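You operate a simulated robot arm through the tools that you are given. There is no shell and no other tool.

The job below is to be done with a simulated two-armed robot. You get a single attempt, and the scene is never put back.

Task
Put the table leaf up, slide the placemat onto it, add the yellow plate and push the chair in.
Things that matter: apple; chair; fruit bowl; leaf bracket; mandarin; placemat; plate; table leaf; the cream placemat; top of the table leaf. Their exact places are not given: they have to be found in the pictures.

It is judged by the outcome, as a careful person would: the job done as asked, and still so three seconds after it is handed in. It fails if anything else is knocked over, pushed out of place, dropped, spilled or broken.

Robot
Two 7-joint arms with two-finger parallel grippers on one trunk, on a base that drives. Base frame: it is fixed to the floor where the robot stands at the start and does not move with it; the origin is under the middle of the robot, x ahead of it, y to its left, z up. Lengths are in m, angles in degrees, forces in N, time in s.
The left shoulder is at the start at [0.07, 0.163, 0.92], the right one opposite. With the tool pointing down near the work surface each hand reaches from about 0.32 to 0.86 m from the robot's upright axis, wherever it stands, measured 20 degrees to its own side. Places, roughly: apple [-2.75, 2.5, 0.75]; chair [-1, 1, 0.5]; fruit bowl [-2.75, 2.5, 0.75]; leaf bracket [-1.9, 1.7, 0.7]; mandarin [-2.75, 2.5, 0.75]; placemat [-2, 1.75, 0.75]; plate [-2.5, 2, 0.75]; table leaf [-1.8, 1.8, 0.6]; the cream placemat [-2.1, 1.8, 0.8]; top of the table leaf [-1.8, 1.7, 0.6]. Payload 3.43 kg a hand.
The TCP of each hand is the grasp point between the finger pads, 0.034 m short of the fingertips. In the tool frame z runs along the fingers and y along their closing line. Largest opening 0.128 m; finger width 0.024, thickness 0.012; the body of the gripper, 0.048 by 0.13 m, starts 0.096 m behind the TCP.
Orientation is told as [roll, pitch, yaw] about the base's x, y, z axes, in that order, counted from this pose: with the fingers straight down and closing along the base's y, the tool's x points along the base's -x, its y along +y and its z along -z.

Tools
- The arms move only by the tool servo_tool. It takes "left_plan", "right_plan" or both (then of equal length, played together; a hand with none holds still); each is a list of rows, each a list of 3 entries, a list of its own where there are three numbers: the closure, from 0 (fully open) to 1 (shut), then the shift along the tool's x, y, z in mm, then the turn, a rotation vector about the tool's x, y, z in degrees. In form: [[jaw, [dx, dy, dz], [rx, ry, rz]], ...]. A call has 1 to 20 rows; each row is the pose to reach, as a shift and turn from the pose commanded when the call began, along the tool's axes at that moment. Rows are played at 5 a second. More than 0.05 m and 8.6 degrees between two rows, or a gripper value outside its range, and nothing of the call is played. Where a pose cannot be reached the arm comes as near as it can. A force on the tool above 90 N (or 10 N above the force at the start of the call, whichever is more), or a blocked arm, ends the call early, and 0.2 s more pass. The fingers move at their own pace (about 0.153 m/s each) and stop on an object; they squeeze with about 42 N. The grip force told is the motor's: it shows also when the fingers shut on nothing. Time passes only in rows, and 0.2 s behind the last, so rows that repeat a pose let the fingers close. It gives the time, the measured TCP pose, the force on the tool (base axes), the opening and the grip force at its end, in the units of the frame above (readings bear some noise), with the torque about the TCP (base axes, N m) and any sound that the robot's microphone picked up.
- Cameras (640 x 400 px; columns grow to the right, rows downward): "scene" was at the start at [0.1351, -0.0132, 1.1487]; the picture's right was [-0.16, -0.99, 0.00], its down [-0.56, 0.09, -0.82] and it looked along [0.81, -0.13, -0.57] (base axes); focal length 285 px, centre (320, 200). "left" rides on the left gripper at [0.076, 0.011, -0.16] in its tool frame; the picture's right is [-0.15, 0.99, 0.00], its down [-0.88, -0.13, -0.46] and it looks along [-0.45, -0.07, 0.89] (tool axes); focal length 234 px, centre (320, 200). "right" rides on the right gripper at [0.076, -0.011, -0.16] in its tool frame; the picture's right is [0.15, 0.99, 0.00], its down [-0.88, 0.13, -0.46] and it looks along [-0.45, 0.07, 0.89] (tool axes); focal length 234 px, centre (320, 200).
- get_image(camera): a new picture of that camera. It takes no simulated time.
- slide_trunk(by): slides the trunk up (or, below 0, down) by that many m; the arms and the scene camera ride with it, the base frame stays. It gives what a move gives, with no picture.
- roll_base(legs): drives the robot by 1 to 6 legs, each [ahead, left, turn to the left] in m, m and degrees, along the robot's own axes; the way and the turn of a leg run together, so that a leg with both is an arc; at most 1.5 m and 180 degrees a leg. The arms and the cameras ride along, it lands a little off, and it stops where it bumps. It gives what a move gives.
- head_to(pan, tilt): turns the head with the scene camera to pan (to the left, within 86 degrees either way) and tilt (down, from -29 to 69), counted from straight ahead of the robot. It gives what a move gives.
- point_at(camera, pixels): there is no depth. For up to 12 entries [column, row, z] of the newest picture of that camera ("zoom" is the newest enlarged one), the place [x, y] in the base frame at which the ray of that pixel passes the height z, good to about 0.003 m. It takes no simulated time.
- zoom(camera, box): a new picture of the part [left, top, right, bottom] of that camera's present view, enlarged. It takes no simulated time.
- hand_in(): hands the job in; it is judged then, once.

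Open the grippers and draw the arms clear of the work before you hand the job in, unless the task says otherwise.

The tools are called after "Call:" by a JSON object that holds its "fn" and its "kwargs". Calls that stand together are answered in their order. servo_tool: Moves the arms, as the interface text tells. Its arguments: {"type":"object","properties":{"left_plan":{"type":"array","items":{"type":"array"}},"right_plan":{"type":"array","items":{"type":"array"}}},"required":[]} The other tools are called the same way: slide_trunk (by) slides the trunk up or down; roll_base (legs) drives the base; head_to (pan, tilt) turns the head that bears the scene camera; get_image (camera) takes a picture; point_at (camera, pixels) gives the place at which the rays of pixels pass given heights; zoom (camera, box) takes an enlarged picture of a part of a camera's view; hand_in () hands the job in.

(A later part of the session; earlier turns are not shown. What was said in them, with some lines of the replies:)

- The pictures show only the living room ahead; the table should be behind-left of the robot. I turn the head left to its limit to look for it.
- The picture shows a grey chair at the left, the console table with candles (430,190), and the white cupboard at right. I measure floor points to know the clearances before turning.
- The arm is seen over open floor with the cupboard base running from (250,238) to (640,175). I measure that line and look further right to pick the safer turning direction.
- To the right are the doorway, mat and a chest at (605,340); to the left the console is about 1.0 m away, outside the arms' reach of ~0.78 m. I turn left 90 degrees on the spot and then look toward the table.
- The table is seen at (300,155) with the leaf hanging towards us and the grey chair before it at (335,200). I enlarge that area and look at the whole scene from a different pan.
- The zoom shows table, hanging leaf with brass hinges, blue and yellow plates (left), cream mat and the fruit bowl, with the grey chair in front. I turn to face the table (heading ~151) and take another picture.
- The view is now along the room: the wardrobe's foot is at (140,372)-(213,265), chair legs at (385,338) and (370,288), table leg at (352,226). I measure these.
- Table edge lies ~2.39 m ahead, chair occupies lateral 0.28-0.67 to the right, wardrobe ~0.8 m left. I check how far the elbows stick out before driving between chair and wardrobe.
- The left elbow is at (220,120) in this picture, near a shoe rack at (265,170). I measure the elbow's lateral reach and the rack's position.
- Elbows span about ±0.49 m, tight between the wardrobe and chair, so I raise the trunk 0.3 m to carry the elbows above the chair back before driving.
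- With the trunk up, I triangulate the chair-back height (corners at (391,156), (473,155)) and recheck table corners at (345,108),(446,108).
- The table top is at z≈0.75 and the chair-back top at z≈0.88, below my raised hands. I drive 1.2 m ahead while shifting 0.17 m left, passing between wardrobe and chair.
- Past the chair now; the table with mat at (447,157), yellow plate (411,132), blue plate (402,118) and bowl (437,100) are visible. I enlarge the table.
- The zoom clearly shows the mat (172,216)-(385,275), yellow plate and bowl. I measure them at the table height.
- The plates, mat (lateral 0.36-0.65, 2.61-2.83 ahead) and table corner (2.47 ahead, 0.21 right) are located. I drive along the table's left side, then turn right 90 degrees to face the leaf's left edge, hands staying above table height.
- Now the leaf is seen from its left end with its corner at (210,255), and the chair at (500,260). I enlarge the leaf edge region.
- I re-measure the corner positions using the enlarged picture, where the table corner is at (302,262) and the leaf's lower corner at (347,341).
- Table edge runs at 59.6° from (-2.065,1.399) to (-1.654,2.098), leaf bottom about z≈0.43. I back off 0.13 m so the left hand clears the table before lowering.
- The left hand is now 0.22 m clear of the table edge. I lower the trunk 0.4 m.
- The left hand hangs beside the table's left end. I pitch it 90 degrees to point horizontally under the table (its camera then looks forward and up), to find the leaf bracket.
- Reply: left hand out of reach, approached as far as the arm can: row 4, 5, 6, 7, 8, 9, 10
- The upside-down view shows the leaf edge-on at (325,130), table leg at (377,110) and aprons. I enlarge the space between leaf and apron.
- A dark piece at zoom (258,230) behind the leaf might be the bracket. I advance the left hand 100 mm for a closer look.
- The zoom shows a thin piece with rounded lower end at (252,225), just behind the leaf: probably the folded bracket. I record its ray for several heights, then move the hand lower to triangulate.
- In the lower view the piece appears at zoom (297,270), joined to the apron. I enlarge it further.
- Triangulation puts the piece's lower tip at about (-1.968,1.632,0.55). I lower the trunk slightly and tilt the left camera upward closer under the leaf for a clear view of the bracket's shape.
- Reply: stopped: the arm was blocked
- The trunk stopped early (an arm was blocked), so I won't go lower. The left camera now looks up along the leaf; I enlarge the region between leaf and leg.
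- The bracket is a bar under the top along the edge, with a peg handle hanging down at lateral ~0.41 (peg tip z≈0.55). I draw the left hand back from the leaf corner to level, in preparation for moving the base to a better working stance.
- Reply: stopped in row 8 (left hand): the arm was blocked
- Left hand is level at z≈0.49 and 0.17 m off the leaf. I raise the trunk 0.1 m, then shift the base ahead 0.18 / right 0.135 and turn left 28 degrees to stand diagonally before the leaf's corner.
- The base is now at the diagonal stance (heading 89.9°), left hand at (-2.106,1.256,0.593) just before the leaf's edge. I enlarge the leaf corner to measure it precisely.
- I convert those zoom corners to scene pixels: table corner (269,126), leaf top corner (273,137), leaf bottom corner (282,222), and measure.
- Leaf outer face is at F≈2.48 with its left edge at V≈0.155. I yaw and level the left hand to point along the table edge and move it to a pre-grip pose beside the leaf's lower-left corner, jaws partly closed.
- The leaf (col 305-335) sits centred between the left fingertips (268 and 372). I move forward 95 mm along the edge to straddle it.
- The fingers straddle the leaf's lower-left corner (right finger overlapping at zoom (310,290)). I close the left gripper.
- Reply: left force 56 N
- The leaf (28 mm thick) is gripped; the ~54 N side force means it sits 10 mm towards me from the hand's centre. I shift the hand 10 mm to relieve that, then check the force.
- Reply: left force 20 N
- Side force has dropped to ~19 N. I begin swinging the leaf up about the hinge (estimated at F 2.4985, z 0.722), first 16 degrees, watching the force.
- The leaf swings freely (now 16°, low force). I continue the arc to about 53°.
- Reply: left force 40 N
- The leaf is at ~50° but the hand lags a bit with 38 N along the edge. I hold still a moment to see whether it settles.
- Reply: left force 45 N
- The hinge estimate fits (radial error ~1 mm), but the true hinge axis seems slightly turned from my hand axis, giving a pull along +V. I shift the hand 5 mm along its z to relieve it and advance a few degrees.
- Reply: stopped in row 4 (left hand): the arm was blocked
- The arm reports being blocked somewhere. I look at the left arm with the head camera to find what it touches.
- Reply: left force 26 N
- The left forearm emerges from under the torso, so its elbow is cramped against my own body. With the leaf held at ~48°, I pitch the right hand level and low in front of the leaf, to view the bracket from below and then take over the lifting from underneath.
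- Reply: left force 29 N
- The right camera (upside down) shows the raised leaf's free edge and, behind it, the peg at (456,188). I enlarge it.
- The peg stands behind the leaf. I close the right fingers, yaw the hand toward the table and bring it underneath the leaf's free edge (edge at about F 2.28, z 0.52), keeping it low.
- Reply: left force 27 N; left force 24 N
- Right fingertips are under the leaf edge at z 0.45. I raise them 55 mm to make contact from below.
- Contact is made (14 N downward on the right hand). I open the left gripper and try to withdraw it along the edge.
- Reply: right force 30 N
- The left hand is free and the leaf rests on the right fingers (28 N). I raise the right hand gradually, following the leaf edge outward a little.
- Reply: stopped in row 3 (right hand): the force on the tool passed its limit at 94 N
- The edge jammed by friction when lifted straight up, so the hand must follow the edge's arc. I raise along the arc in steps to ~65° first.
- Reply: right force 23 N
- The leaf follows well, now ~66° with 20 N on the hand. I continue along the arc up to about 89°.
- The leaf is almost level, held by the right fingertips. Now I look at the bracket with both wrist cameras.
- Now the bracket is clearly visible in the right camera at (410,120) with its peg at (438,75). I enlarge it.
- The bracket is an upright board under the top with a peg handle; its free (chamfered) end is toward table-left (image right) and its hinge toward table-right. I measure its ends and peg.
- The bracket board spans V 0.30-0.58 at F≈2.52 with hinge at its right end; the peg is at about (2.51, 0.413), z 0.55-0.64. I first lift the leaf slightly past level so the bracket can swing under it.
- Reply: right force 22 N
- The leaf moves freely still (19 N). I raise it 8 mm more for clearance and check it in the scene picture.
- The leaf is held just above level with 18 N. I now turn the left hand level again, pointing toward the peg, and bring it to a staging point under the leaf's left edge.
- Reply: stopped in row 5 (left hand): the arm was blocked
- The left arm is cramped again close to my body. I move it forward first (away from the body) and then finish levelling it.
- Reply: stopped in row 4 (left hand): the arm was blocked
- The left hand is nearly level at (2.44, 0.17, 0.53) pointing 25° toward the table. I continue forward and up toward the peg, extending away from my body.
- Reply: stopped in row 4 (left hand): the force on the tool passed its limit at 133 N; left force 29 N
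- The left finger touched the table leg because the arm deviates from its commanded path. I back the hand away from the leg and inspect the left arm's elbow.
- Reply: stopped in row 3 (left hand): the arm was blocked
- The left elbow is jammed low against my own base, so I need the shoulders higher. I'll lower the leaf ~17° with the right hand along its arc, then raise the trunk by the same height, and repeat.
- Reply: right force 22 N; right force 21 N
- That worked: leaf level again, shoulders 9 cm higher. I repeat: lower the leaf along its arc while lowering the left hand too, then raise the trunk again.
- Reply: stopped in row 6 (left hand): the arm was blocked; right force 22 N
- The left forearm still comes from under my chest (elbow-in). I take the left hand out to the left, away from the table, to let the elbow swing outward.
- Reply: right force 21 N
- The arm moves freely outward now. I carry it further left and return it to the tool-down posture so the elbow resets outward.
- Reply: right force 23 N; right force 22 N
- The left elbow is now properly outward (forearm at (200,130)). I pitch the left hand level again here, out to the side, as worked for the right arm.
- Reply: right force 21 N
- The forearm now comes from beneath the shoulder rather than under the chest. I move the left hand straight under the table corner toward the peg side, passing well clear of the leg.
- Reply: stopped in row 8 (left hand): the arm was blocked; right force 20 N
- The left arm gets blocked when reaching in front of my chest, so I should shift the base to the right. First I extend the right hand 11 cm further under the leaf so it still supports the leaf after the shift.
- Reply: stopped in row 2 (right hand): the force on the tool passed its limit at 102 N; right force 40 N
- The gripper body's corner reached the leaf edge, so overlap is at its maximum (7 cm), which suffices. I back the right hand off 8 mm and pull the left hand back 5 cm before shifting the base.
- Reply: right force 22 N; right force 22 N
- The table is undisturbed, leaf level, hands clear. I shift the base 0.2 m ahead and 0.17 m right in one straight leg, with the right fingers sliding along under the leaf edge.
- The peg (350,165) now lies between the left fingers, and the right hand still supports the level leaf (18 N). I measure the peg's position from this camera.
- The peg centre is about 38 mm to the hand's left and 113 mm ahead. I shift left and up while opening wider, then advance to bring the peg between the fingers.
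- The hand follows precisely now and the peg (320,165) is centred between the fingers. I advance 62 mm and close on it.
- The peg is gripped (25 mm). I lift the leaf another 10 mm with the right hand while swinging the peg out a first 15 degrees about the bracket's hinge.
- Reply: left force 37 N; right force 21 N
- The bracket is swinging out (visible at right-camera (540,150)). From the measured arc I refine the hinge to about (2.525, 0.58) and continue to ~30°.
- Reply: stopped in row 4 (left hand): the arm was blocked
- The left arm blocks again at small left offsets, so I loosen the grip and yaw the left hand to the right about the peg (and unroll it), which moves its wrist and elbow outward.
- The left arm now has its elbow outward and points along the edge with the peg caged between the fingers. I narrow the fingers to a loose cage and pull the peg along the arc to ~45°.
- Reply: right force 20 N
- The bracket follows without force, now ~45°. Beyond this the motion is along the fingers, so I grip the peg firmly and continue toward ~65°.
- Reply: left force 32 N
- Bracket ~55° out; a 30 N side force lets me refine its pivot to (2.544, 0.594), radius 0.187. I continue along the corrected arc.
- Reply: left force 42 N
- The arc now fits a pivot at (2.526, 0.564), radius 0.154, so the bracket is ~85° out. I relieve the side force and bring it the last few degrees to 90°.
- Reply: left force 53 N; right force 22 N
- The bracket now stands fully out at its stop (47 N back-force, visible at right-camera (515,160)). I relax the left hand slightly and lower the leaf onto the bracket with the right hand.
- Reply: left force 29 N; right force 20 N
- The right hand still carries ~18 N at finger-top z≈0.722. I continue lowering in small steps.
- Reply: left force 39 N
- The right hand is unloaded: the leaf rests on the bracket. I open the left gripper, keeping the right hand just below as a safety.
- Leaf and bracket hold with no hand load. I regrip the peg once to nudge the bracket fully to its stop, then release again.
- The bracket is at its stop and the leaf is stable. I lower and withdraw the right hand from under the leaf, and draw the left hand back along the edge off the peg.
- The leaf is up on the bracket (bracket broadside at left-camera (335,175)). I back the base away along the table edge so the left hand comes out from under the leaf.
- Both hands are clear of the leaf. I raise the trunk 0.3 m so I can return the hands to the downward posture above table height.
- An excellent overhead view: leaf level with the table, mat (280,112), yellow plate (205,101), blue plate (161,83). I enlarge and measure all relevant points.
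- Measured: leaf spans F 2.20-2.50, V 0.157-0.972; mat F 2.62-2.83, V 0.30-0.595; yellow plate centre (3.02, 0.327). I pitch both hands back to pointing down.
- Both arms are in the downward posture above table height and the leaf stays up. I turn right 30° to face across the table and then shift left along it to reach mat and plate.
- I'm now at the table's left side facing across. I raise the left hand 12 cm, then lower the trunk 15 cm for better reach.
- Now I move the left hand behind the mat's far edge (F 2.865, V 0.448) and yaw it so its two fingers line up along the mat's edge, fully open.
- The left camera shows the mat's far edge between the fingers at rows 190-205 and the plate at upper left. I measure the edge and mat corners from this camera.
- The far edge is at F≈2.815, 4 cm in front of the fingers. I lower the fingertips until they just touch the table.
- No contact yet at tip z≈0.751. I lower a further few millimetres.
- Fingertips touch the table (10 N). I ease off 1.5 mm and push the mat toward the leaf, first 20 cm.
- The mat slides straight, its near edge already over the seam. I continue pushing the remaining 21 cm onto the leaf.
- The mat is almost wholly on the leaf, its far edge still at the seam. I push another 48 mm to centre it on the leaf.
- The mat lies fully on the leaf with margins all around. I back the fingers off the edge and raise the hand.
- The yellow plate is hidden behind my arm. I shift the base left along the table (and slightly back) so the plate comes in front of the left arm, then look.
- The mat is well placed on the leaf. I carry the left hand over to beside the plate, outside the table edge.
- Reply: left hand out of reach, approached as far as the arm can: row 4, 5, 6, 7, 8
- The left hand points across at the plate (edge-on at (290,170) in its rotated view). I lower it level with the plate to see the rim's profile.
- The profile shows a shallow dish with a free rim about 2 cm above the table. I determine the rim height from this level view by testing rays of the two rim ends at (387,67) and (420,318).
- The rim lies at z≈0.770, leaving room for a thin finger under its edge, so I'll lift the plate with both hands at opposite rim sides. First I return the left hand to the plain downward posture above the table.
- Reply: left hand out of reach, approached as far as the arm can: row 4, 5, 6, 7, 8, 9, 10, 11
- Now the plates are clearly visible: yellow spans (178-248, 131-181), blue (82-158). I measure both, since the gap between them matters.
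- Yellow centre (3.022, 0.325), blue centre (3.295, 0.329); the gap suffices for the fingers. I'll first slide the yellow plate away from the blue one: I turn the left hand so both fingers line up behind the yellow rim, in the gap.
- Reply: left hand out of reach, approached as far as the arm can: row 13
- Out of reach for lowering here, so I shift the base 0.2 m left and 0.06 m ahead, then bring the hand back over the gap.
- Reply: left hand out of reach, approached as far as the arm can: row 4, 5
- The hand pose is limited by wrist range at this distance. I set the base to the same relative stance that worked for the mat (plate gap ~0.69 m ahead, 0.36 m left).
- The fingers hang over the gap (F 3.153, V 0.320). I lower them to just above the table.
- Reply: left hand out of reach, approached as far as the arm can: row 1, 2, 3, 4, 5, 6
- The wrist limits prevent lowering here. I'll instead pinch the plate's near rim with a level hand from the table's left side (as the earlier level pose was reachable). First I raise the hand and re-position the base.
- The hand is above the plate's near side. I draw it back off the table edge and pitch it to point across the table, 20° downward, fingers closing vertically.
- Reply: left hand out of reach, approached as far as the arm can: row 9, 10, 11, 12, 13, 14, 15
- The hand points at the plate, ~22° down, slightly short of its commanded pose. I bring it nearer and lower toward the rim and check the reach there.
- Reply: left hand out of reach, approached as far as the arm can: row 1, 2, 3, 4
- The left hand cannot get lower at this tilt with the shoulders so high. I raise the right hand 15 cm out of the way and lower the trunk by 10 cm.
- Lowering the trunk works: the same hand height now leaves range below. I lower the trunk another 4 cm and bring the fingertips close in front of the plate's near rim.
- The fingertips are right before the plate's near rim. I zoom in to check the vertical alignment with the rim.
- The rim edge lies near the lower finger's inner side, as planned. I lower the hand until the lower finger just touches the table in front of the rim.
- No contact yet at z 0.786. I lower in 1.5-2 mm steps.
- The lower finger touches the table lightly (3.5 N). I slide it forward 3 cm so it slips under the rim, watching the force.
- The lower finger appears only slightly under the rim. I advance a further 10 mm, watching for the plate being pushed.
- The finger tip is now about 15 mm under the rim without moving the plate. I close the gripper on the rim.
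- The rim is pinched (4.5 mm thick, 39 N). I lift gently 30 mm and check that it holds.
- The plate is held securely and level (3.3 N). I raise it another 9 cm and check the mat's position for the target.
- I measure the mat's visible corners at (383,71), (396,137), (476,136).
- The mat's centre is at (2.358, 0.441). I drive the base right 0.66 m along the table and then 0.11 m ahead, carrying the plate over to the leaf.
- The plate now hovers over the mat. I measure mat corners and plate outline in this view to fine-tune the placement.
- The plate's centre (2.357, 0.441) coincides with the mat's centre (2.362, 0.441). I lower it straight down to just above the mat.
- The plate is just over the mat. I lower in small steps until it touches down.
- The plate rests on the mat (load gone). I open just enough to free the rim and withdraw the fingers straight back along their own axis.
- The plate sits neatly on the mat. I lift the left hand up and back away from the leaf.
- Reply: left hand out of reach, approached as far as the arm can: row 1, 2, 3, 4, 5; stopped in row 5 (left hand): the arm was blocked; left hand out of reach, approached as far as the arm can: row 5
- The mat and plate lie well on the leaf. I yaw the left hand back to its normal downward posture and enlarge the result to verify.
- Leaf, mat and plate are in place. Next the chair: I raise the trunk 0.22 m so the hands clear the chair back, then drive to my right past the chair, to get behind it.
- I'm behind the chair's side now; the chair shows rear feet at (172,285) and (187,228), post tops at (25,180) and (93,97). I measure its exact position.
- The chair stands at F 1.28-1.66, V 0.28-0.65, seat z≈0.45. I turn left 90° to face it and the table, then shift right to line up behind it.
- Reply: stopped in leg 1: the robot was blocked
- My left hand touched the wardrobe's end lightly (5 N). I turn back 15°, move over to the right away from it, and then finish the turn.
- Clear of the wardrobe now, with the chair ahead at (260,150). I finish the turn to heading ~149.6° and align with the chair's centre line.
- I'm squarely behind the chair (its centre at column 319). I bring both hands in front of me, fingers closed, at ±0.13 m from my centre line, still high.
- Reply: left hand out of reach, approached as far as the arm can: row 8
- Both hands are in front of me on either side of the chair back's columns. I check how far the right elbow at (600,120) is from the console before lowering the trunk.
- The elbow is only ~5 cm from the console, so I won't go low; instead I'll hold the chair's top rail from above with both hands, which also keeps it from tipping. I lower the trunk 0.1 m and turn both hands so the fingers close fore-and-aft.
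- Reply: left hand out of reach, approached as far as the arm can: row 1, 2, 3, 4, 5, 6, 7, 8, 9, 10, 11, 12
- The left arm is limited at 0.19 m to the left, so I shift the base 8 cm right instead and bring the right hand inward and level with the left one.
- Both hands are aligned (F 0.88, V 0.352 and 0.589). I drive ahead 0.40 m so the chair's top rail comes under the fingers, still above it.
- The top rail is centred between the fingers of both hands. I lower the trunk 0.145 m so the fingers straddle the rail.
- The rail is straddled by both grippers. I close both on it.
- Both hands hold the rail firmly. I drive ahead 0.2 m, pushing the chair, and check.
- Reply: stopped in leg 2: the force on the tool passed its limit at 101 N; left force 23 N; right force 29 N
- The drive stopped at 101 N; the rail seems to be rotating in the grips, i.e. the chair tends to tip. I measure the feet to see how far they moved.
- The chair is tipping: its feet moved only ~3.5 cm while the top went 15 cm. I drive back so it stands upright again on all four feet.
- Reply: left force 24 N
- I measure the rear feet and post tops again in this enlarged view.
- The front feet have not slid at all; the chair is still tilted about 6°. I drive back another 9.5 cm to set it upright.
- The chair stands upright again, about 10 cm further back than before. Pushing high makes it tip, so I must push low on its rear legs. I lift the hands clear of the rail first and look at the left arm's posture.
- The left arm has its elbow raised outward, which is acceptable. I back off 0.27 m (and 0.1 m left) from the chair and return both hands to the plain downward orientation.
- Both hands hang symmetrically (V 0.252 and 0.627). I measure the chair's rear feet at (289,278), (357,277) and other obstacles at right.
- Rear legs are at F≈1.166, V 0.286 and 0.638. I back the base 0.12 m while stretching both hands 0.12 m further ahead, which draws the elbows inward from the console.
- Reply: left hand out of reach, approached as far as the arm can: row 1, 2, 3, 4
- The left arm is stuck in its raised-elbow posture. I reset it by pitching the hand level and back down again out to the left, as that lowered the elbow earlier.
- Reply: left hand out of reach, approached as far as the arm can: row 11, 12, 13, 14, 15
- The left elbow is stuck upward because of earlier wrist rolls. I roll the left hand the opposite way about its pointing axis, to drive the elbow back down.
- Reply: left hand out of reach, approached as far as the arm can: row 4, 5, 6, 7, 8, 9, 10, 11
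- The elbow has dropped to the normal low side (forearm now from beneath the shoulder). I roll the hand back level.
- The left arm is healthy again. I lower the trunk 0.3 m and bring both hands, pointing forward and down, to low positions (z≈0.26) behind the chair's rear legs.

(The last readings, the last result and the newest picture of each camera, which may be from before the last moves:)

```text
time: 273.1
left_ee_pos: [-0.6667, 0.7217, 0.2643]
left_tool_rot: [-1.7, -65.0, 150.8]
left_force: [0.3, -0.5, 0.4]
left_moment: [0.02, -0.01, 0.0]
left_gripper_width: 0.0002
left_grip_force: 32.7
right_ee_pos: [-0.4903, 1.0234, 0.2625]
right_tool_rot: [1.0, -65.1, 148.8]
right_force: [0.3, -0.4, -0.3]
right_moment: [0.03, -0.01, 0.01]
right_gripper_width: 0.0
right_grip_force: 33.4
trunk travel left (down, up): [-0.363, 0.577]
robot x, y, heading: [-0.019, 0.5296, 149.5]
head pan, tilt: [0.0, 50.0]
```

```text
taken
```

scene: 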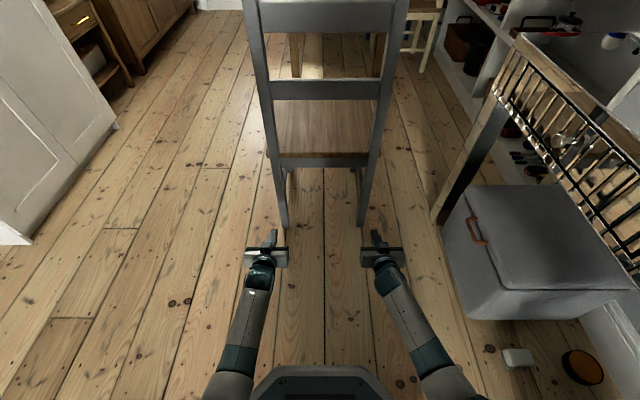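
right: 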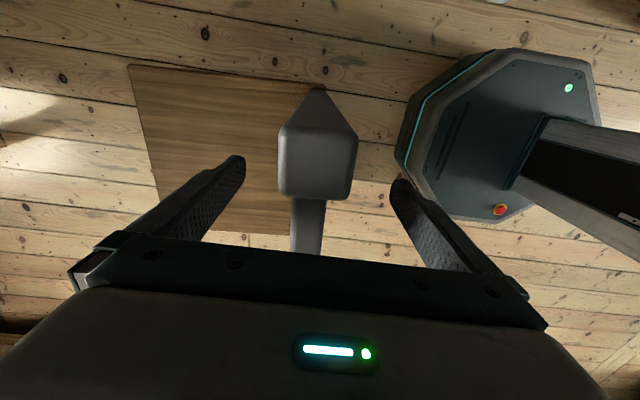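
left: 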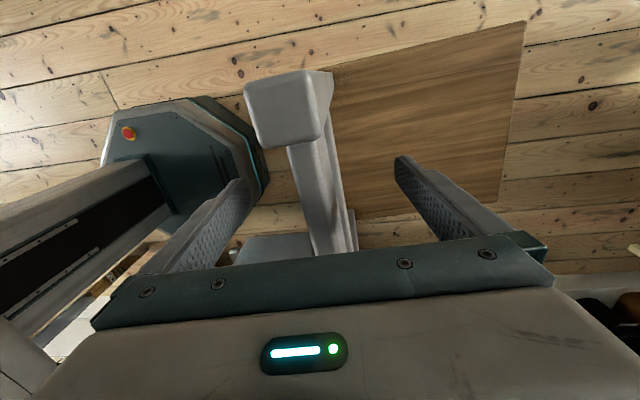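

Both fists are low behind the rear legs (V 0.285 and 0.635, z 0.26) and the arms are clear of the console. I drive 0.14 m ahead, just short of contact, and check the alignment.

Call:
{"fn": "roll_base", "kwargs": {"legs": [[0.14, 0, 0]]}}

Call:
{"fn": "get_image", "kwargs": {"camera": "left"}}

Call:
{"fn": "get_image", "kwargs": {"camera": "right"}}

Call:
{"fn": "zoom", "kwargs": {"camera": "scene", "box": [200, 130, 440, 320]}}

```text
time: 274.5
left_ee_pos: [-0.7849, 0.7946, 0.2635]
left_tool_rot: [-1.8, -65.0, 150.7]
left_force: [-0.3, 0.0, 0.0]
left_moment: [0.03, -0.04, 0.03]
left_gripper_width: 0.0001
left_grip_force: 32.7
right_ee_pos: [-0.6094, 1.0943, 0.2616]
right_tool_rot: [0.9, -65.0, 148.7]
right_force: [0.3, 0.3, 0.3]
right_moment: [0.01, 0.01, 0.03]
right_gripper_width: 0.0002
right_grip_force: 33.1
trunk travel left (down, up): [-0.363, 0.577]
robot x, y, heading: [-0.1374, 0.5977, 149.3]
head pan, tilt: [0.0, 50.0]
```

```text
taken
```

left: 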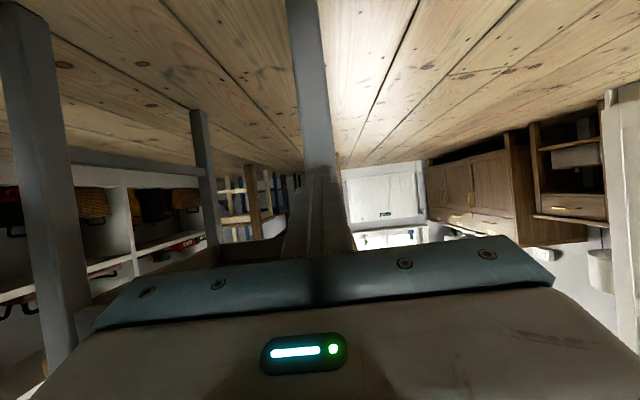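

```text
taken
```

right: 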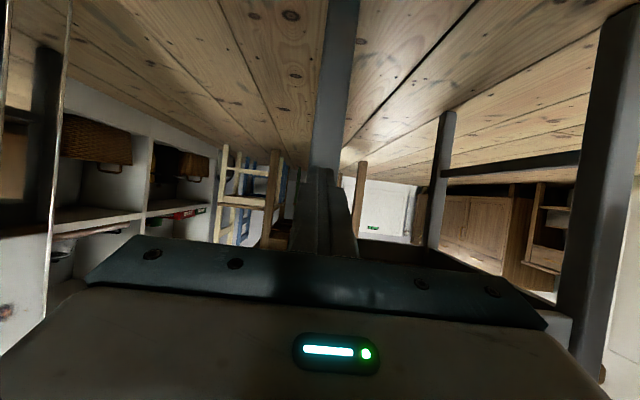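

```text
2.11 times, centred on (320, 225) of scene
```

zoom: 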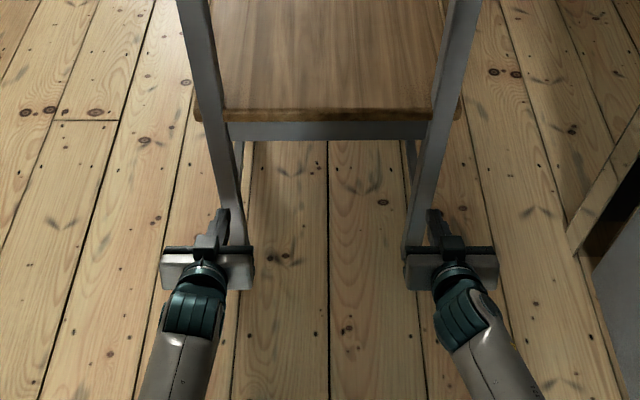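

Both fists point directly at the rear legs. I drive ahead in small steps to make contact and push.

Call:
{"fn": "roll_base", "kwargs": {"legs": [[0.05, 0, 0], [0.05, 0, 0]]}}

Call:
{"fn": "get_image", "kwargs": {"camera": "scene"}}

```text
time: 275.9
left_ee_pos: [-0.8719, 0.8454, 0.2638]
left_tool_rot: [-1.7, -65.1, 150.7]
left_force: [-0.3, 0.4, -0.5]
left_moment: [0.01, -0.01, 0.04]
left_gripper_width: 0.0
left_grip_force: 32.6
right_ee_pos: [-0.6952, 1.1466, 0.2623]
right_tool_rot: [1.0, -65.1, 148.7]
right_force: [-1.2, 0.1, 0.0]
right_moment: [0.0, 0.02, 0.04]
right_gripper_width: 0.0
right_grip_force: 32.8
trunk travel left (down, up): [-0.363, 0.577]
robot x, y, heading: [-0.2243, 0.6471, 149.4]
head pan, tilt: [0.0, 50.0]
```

```text
taken
```

scene: 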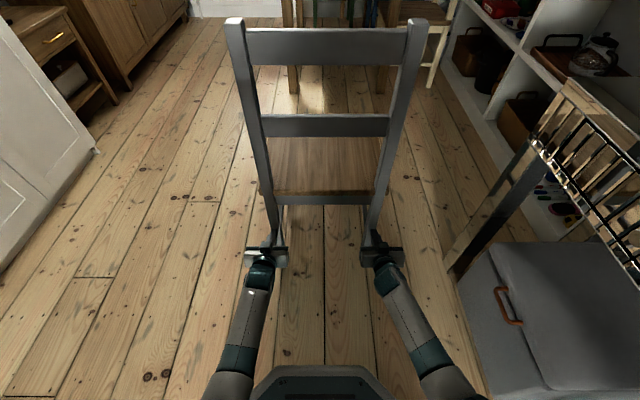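

The fists should have passed the legs' former position; I check whether the chair was pushed or the fists slid beside the legs.

Call:
{"fn": "get_image", "kwargs": {"camera": "left"}}

Call:
{"fn": "get_image", "kwargs": {"camera": "right"}}

Call:
{"fn": "zoom", "kwargs": {"camera": "scene", "box": [200, 150, 440, 320]}}

```text
taken
```

left: 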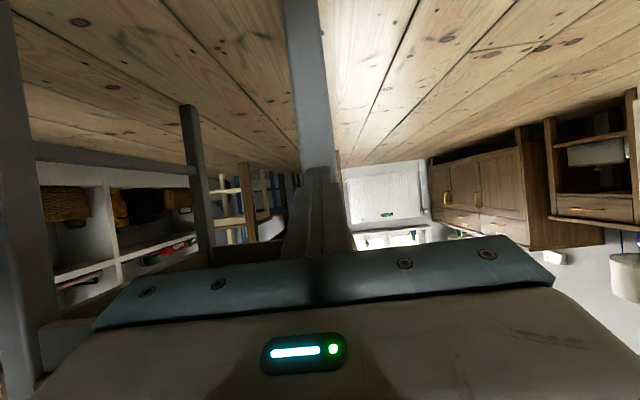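

```text
taken
```

right: 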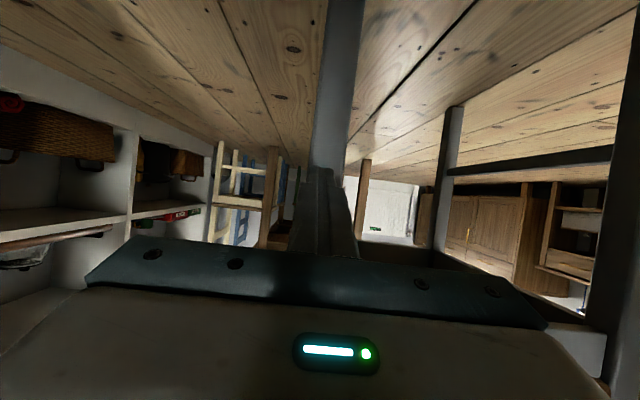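

```text
2.35 times, centred on (320, 235) of scene
```

zoom: 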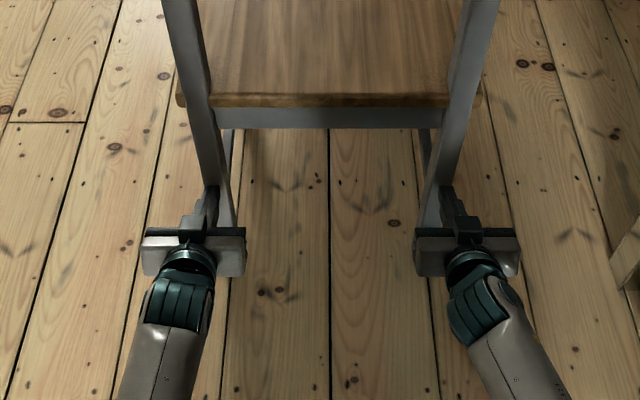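

The fists are pressing squarely on both rear legs and the chair slid 6 cm without tipping. I continue pushing 0.2 m.

Call:
{"fn": "roll_base", "kwargs": {"legs": [[0.1, 0, 0], [0.1, 0, 0]]}}

Call:
{"fn": "get_image", "kwargs": {"camera": "scene"}}

```text
time: 277.8
left_ee_pos: [-1.0452, 0.9469, 0.2654]
left_tool_rot: [-1.6, -65.1, 150.7]
left_force: [0.3, -0.8, -0.1]
left_moment: [-0.01, -0.02, -0.02]
left_gripper_width: 0.0001
left_grip_force: 33.1
right_ee_pos: [-0.8681, 1.2475, 0.2616]
right_tool_rot: [0.9, -65.2, 148.7]
right_force: [-0.1, -0.2, 0.5]
right_moment: [0.0, 0.04, -0.05]
right_gripper_width: 0.0001
right_grip_force: 33.8
trunk travel left (down, up): [-0.363, 0.577]
robot x, y, heading: [-0.3959, 0.7497, 149.4]
head pan, tilt: [0.0, 50.0]
```

```text
taken
```

scene: 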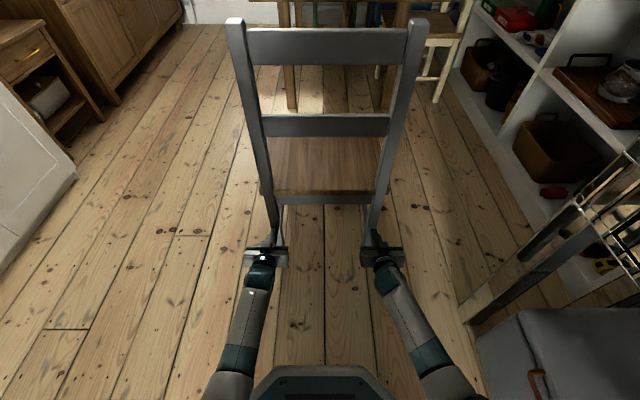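

The chair moves along steadily and upright. I push another 0.3 m.

Call:
{"fn": "roll_base", "kwargs": {"legs": [[0.15, 0, 0], [0.15, 0, 0]]}}

Call:
{"fn": "get_image", "kwargs": {"camera": "scene"}}

```text
time: 280.2
left_ee_pos: [-1.3055, 1.1007, 0.2645]
left_tool_rot: [-1.7, -65.3, 150.8]
left_force: [0.9, -1.2, 0.5]
left_moment: [-0.02, -0.01, -0.01]
left_gripper_width: 0.0
left_grip_force: 33.7
right_ee_pos: [-1.1287, 1.4015, 0.2631]
right_tool_rot: [1.0, -65.2, 148.7]
right_force: [0.0, 0.1, 0.3]
right_moment: [0.0, 0.0, -0.01]
right_gripper_width: 0.0
right_grip_force: 33.2
trunk travel left (down, up): [-0.363, 0.577]
robot x, y, heading: [-0.6513, 0.9023, 149.4]
head pan, tilt: [0.0, 50.0]
```

```text
taken
```

scene: 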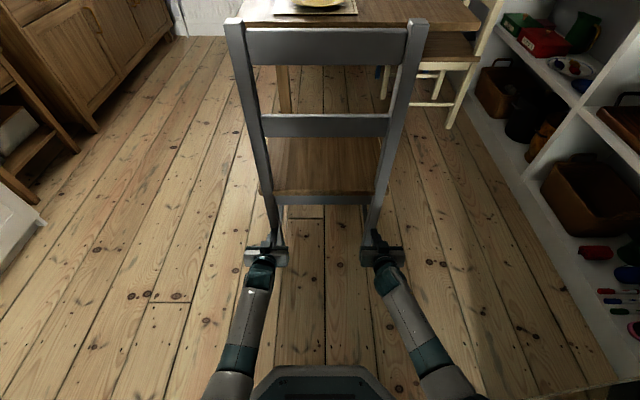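

Going well; the leaf edge is now just beyond the chair back. I push another 0.2 m.

Call:
{"fn": "roll_base", "kwargs": {"legs": [[0.1, 0, 0], [0.1, 0, 0]]}}

Call:
{"fn": "head_to", "kwargs": {"pan": 0, "tilt": 30}}

Call:
{"fn": "get_image", "kwargs": {"camera": "scene"}}

```text
time: 282.1
left_ee_pos: [-1.4773, 1.2018, 0.2669]
left_tool_rot: [-1.6, -65.2, 150.7]
left_force: [-0.3, -0.2, -0.6]
left_moment: [0.02, 0.0, 0.01]
left_gripper_width: 0.0
left_grip_force: 32.7
right_ee_pos: [-1.3013, 1.5023, 0.2635]
right_tool_rot: [1.0, -65.4, 148.6]
right_force: [-0.4, 1.1, -0.7]
right_moment: [0.01, 0.01, -0.02]
right_gripper_width: 0.0
right_grip_force: 33.2
trunk travel left (down, up): [-0.363, 0.577]
robot x, y, heading: [-0.8288, 1.0047, 149.5]
head pan, tilt: [0.0, 50.0]
```

```text
time: 282.9
left_ee_pos: [-1.4775, 1.2029, 0.2665]
left_tool_rot: [-1.8, -65.3, 150.7]
left_force: [-0.3, -0.7, -0.9]
left_moment: [0.0, -0.04, -0.04]
left_gripper_width: 0.0
left_grip_force: 32.9
right_ee_pos: [-1.3017, 1.5025, 0.2638]
right_tool_rot: [1.1, -65.4, 148.8]
right_force: [-0.2, 0.2, 0.3]
right_moment: [-0.03, 0.05, 0.0]
right_gripper_width: 0.0001
right_grip_force: 33.1
trunk travel left (down, up): [-0.363, 0.577]
robot x, y, heading: [-0.8261, 1.0062, 149.7]
head pan, tilt: [0.0, 30.0]
```

```text
taken
```

scene: 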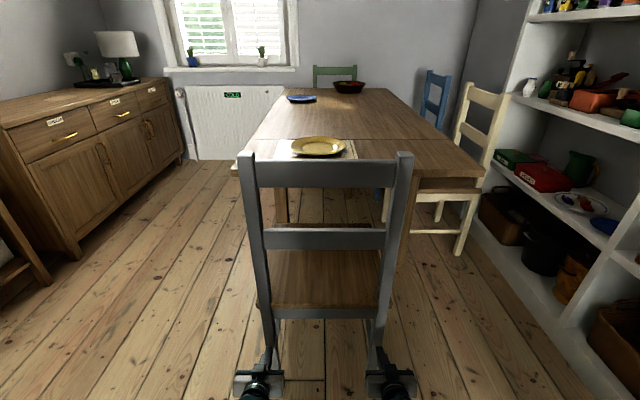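

The chair's seat is now under the leaf. I push a final 0.14 m, leaving a small gap between the chair back and the leaf edge.

Call:
{"fn": "roll_base", "kwargs": {"legs": [[0.14, 0, 0]]}}

Call:
{"fn": "get_image", "kwargs": {"camera": "scene"}}

```text
time: 284.2
left_ee_pos: [-1.5987, 1.2724, 0.2657]
left_tool_rot: [-1.7, -65.3, 150.8]
left_force: [0.0, 0.3, -0.8]
left_moment: [-0.01, -0.01, 0.01]
left_gripper_width: 0.0
left_grip_force: 33.3
right_ee_pos: [-1.4221, 1.5726, 0.2633]
right_tool_rot: [1.0, -65.4, 148.7]
right_force: [0.2, 0.4, 0.0]
right_moment: [0.01, 0.0, 0.01]
right_gripper_width: 0.0
right_grip_force: 33.7
trunk travel left (down, up): [-0.363, 0.577]
robot x, y, heading: [-0.9471, 1.0755, 149.6]
head pan, tilt: [0.0, 30.0]
```

```text
taken
```

scene: 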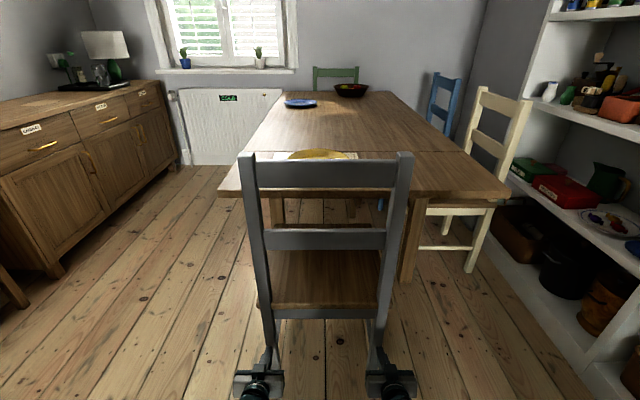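

The chair is pushed in; I drive back 0.3 m to free the hands and inspect.

Call:
{"fn": "roll_base", "kwargs": {"legs": [[-0.3, 0, 0]]}}

Call:
{"fn": "get_image", "kwargs": {"camera": "scene"}}

Call:
{"fn": "zoom", "kwargs": {"camera": "scene", "box": [200, 120, 500, 330]}}

```text
time: 286.3
left_ee_pos: [-1.3389, 1.1213, 0.266]
left_tool_rot: [-1.7, -65.3, 150.7]
left_force: [0.0, -0.1, -0.6]
left_moment: [0.0, -0.01, 0.02]
left_gripper_width: 0.0001
left_grip_force: 33.4
right_ee_pos: [-1.1621, 1.4212, 0.2646]
right_tool_rot: [1.0, -65.4, 148.6]
right_force: [0.1, -0.4, -0.3]
right_moment: [0.03, 0.0, -0.03]
right_gripper_width: 0.0
right_grip_force: 33.1
trunk travel left (down, up): [-0.363, 0.577]
robot x, y, heading: [-0.6899, 0.9222, 149.4]
head pan, tilt: [0.0, 30.0]
```

```text
taken
```

scene: 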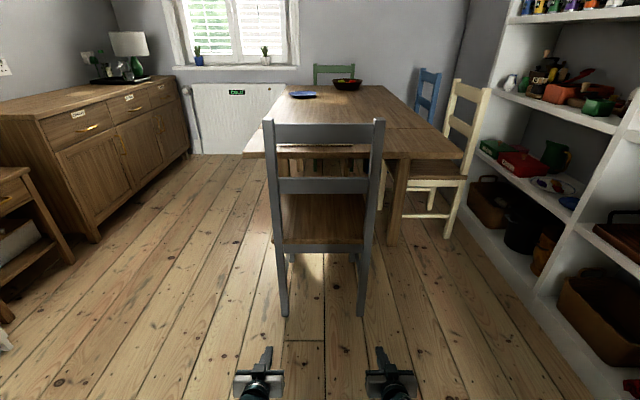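

```text
1.90 times, centred on (350, 225) of scene
```

zoom: 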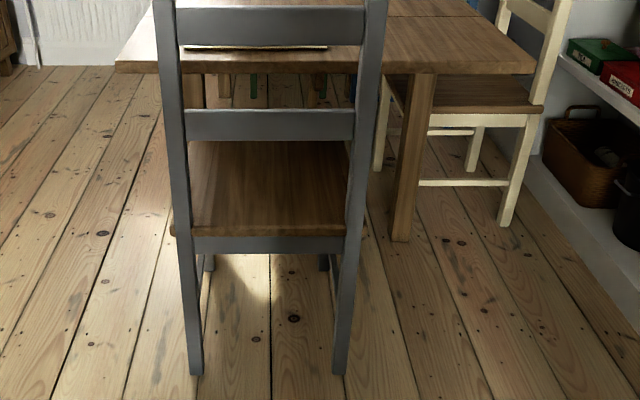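

The chair stands upright, tucked under the leaf. I measure its final position and raise the trunk for a view of the table top.

Call:
{"fn": "point_at", "kwargs": {"camera": "scene", "pixels": [[285, 316, 0], [361, 316, 0], [263, 122, 0.876], [386, 120, 0.876], [464, 158, 0.74], [243, 156, 0.74], [392, 245, 0]]}}

Call:
{"fn": "slide_trunk", "kwargs": {"by": 0.55}}

Call:
{"fn": "get_image", "kwargs": {"camera": "scene"}}

```text
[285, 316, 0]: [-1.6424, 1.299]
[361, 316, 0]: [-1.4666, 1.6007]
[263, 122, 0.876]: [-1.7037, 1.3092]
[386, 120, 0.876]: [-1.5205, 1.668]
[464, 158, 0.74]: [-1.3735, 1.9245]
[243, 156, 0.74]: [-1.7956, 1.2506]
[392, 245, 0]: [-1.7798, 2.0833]
```

```text
refused: 0.55 is not a number from -0.4 to 0.4
```

```text
taken
```

scene: 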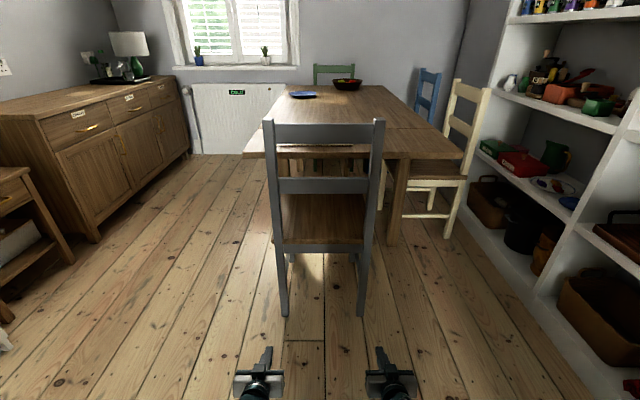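

Rear legs are both at F 2.074, square to the table, with the leaf edge ~0.1 m beyond. I raise the trunk by 0.4 m and look over the table top.

Call:
{"fn": "slide_trunk", "kwargs": {"by": 0.4}}

Call:
{"fn": "head_to", "kwargs": {"pan": 0, "tilt": 35}}

Call:
{"fn": "get_image", "kwargs": {"camera": "scene"}}

Call:
{"fn": "zoom", "kwargs": {"camera": "scene", "box": [220, 60, 500, 240]}}

```text
time: 290.1
left_ee_pos: [-1.3406, 1.1203, 0.6664]
left_tool_rot: [-1.7, -65.3, 150.7]
left_force: [0.2, -0.1, -0.3]
left_moment: [-0.05, -0.01, -0.02]
left_gripper_width: 0.0002
left_grip_force: 33.0
right_ee_pos: [-1.1629, 1.4218, 0.6647]
right_tool_rot: [1.0, -65.3, 148.6]
right_force: [0.2, 0.0, -0.5]
right_moment: [-0.02, -0.03, 0.0]
right_gripper_width: 0.0002
right_grip_force: 33.4
trunk travel left (down, up): [-0.763, 0.177]
robot x, y, heading: [-0.6861, 0.9243, 149.7]
head pan, tilt: [0.0, 30.0]
```

```text
time: 290.8
left_ee_pos: [-1.3392, 1.1203, 0.6663]
left_tool_rot: [-1.7, -65.4, 150.6]
left_force: [0.1, 0.8, 0.1]
left_moment: [0.0, 0.01, 0.03]
left_gripper_width: 0.0
left_grip_force: 32.6
right_ee_pos: [-1.1635, 1.4203, 0.6647]
right_tool_rot: [1.1, -65.4, 148.6]
right_force: [0.1, 0.0, 0.1]
right_moment: [0.01, 0.02, -0.02]
right_gripper_width: 0.0003
right_grip_force: 33.0
trunk travel left (down, up): [-0.763, 0.177]
robot x, y, heading: [-0.6868, 0.9253, 149.5]
head pan, tilt: [0.0, 35.0]
```

```text
taken
```

scene: 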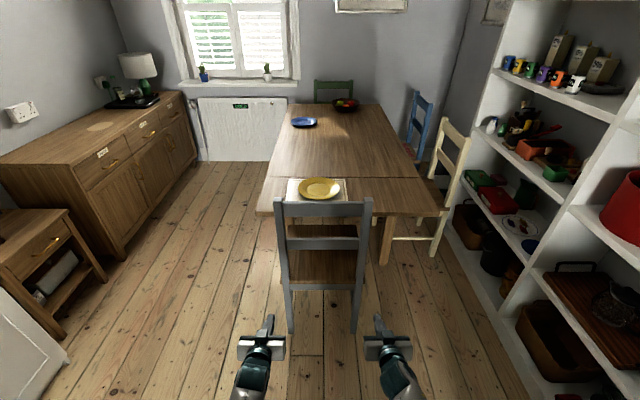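

```text
2.22 times, centred on (360, 150) of scene
```

zoom: 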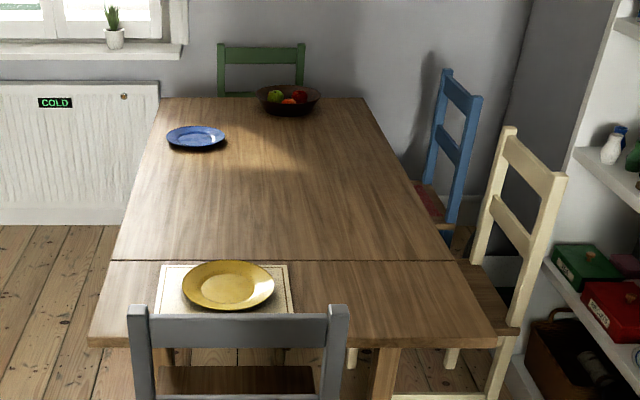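

Everything is in place: leaf level, mat and yellow plate on it, chair tucked in, bowl and blue plate untouched. I back away further and open both grippers.

Call:
{"fn": "roll_base", "kwargs": {"legs": [[-0.3, 0, 0]]}}

Call:
{"fn": "servo_tool", "kwargs": {"left_plan": [[0.5, [0, 0, -20], [0, 0, 0]], [0, [0, 0, -40], [0, 0, 0]], [0, [0, 0, -40], [0, 0, 0]], [0, [0, 0, -40], [0, 0, 0]]], "right_plan": [[0.5, [0, 0, -20], [0, 0, 0]], [0, [0, 0, -40], [0, 0, 0]], [0, [0, 0, -40], [0, 0, 0]], [0, [0, 0, -40], [0, 0, 0]]]}}

Call:
{"fn": "get_image", "kwargs": {"camera": "scene"}}

Call:
{"fn": "zoom", "kwargs": {"camera": "scene", "box": [220, 60, 480, 260]}}

```text
time: 292.8
left_ee_pos: [-1.0803, 0.9691, 0.6673]
left_tool_rot: [-1.6, -65.2, 150.7]
left_force: [0.1, 0.4, 0.5]
left_moment: [-0.02, 0.01, 0.01]
left_gripper_width: 0.0
left_grip_force: 32.6
right_ee_pos: [-0.9046, 1.2691, 0.6651]
right_tool_rot: [1.0, -65.4, 148.6]
right_force: [0.1, 0.5, -0.5]
right_moment: [-0.04, -0.02, 0.0]
right_gripper_width: 0.0002
right_grip_force: 32.8
trunk travel left (down, up): [-0.763, 0.177]
robot x, y, heading: [-0.4307, 0.7697, 149.3]
head pan, tilt: [0.0, 35.0]
```

```text
time: 293.8
left_ee_pos: [-1.0495, 0.9496, 0.6837]
left_tool_rot: [-1.7, -65.3, 150.7]
left_force: [-0.2, 0.7, 1.0]
left_moment: [0.0, 0.0, 0.01]
left_gripper_width: 0.1282
left_grip_force: 0.1
right_ee_pos: [-0.8725, 1.2508, 0.6814]
right_tool_rot: [1.0, -65.5, 148.7]
right_force: [0.3, -0.1, 0.5]
right_moment: [-0.01, 0.02, -0.01]
right_gripper_width: 0.128
right_grip_force: 0.1
trunk travel left (down, up): [-0.763, 0.177]
robot x, y, heading: [-0.4336, 0.7714, 149.5]
head pan, tilt: [0.0, 35.0]
```

```text
taken
```

scene: 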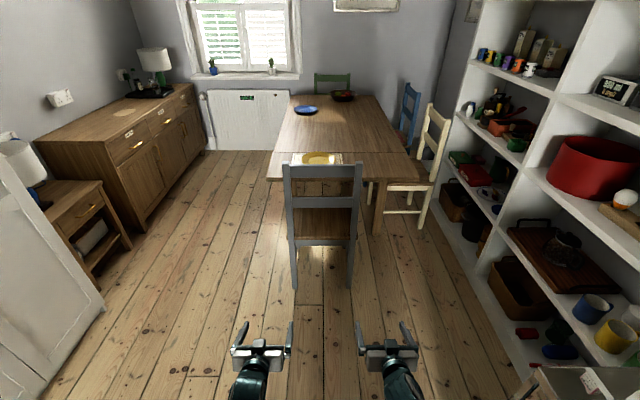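

```text
2.00 times, centred on (350, 160) of scene
```

zoom: 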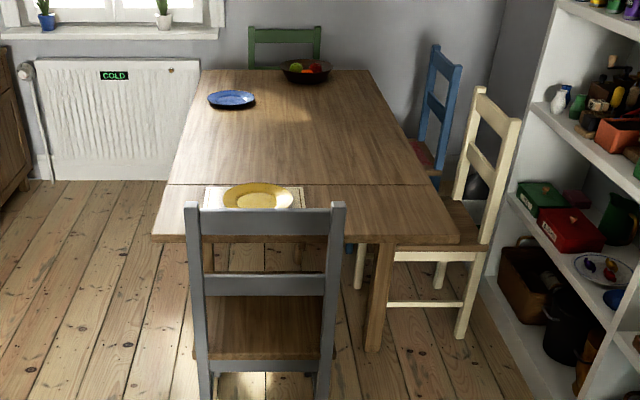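

The final view shows the leaf up and supported, the mat with the yellow plate on it, the chair pushed in upright, and all else untouched; both grippers are open and clear. I hand the job in.

Call:
{"fn": "hand_in", "kwargs": {}}

```text
The job is handed in.
```

The table is set as you asked, and I've handed the job in; I haven't seen the verdict.

- **Leaf:** it is up and level, resting on its bracket, which is swung out to its stop.
- **Placemat:** the cream mat was slid straight across from the table and lies fully on the leaf.
- **Plate:** the yellow plate sits centred on the mat.
- **Chair:** it stands upright and square to the table, with its seat about 26 cm under the leaf and its back roughly 10 cm from the leaf edge.

Three things did not go cleanly:

- **Chair tipped:** my first push, from the top rail, tipped the chair forward about 6 degrees. I set it back on its feet and pushed from low on the rear legs instead, which worked.
- **Table leg:** one finger struck a table leg at 133 N while I was reaching for the bracket. The table did not appear to move.
- **Wardrobe:** my left hand lightly touched the wardrobe at about 5 N. It looked to be in its usual place afterwards.

In the last pictures the fruit bowl, its apple and mandarin, and the blue plate looked where they started. Both grippers are open and the arms are clear of the table.
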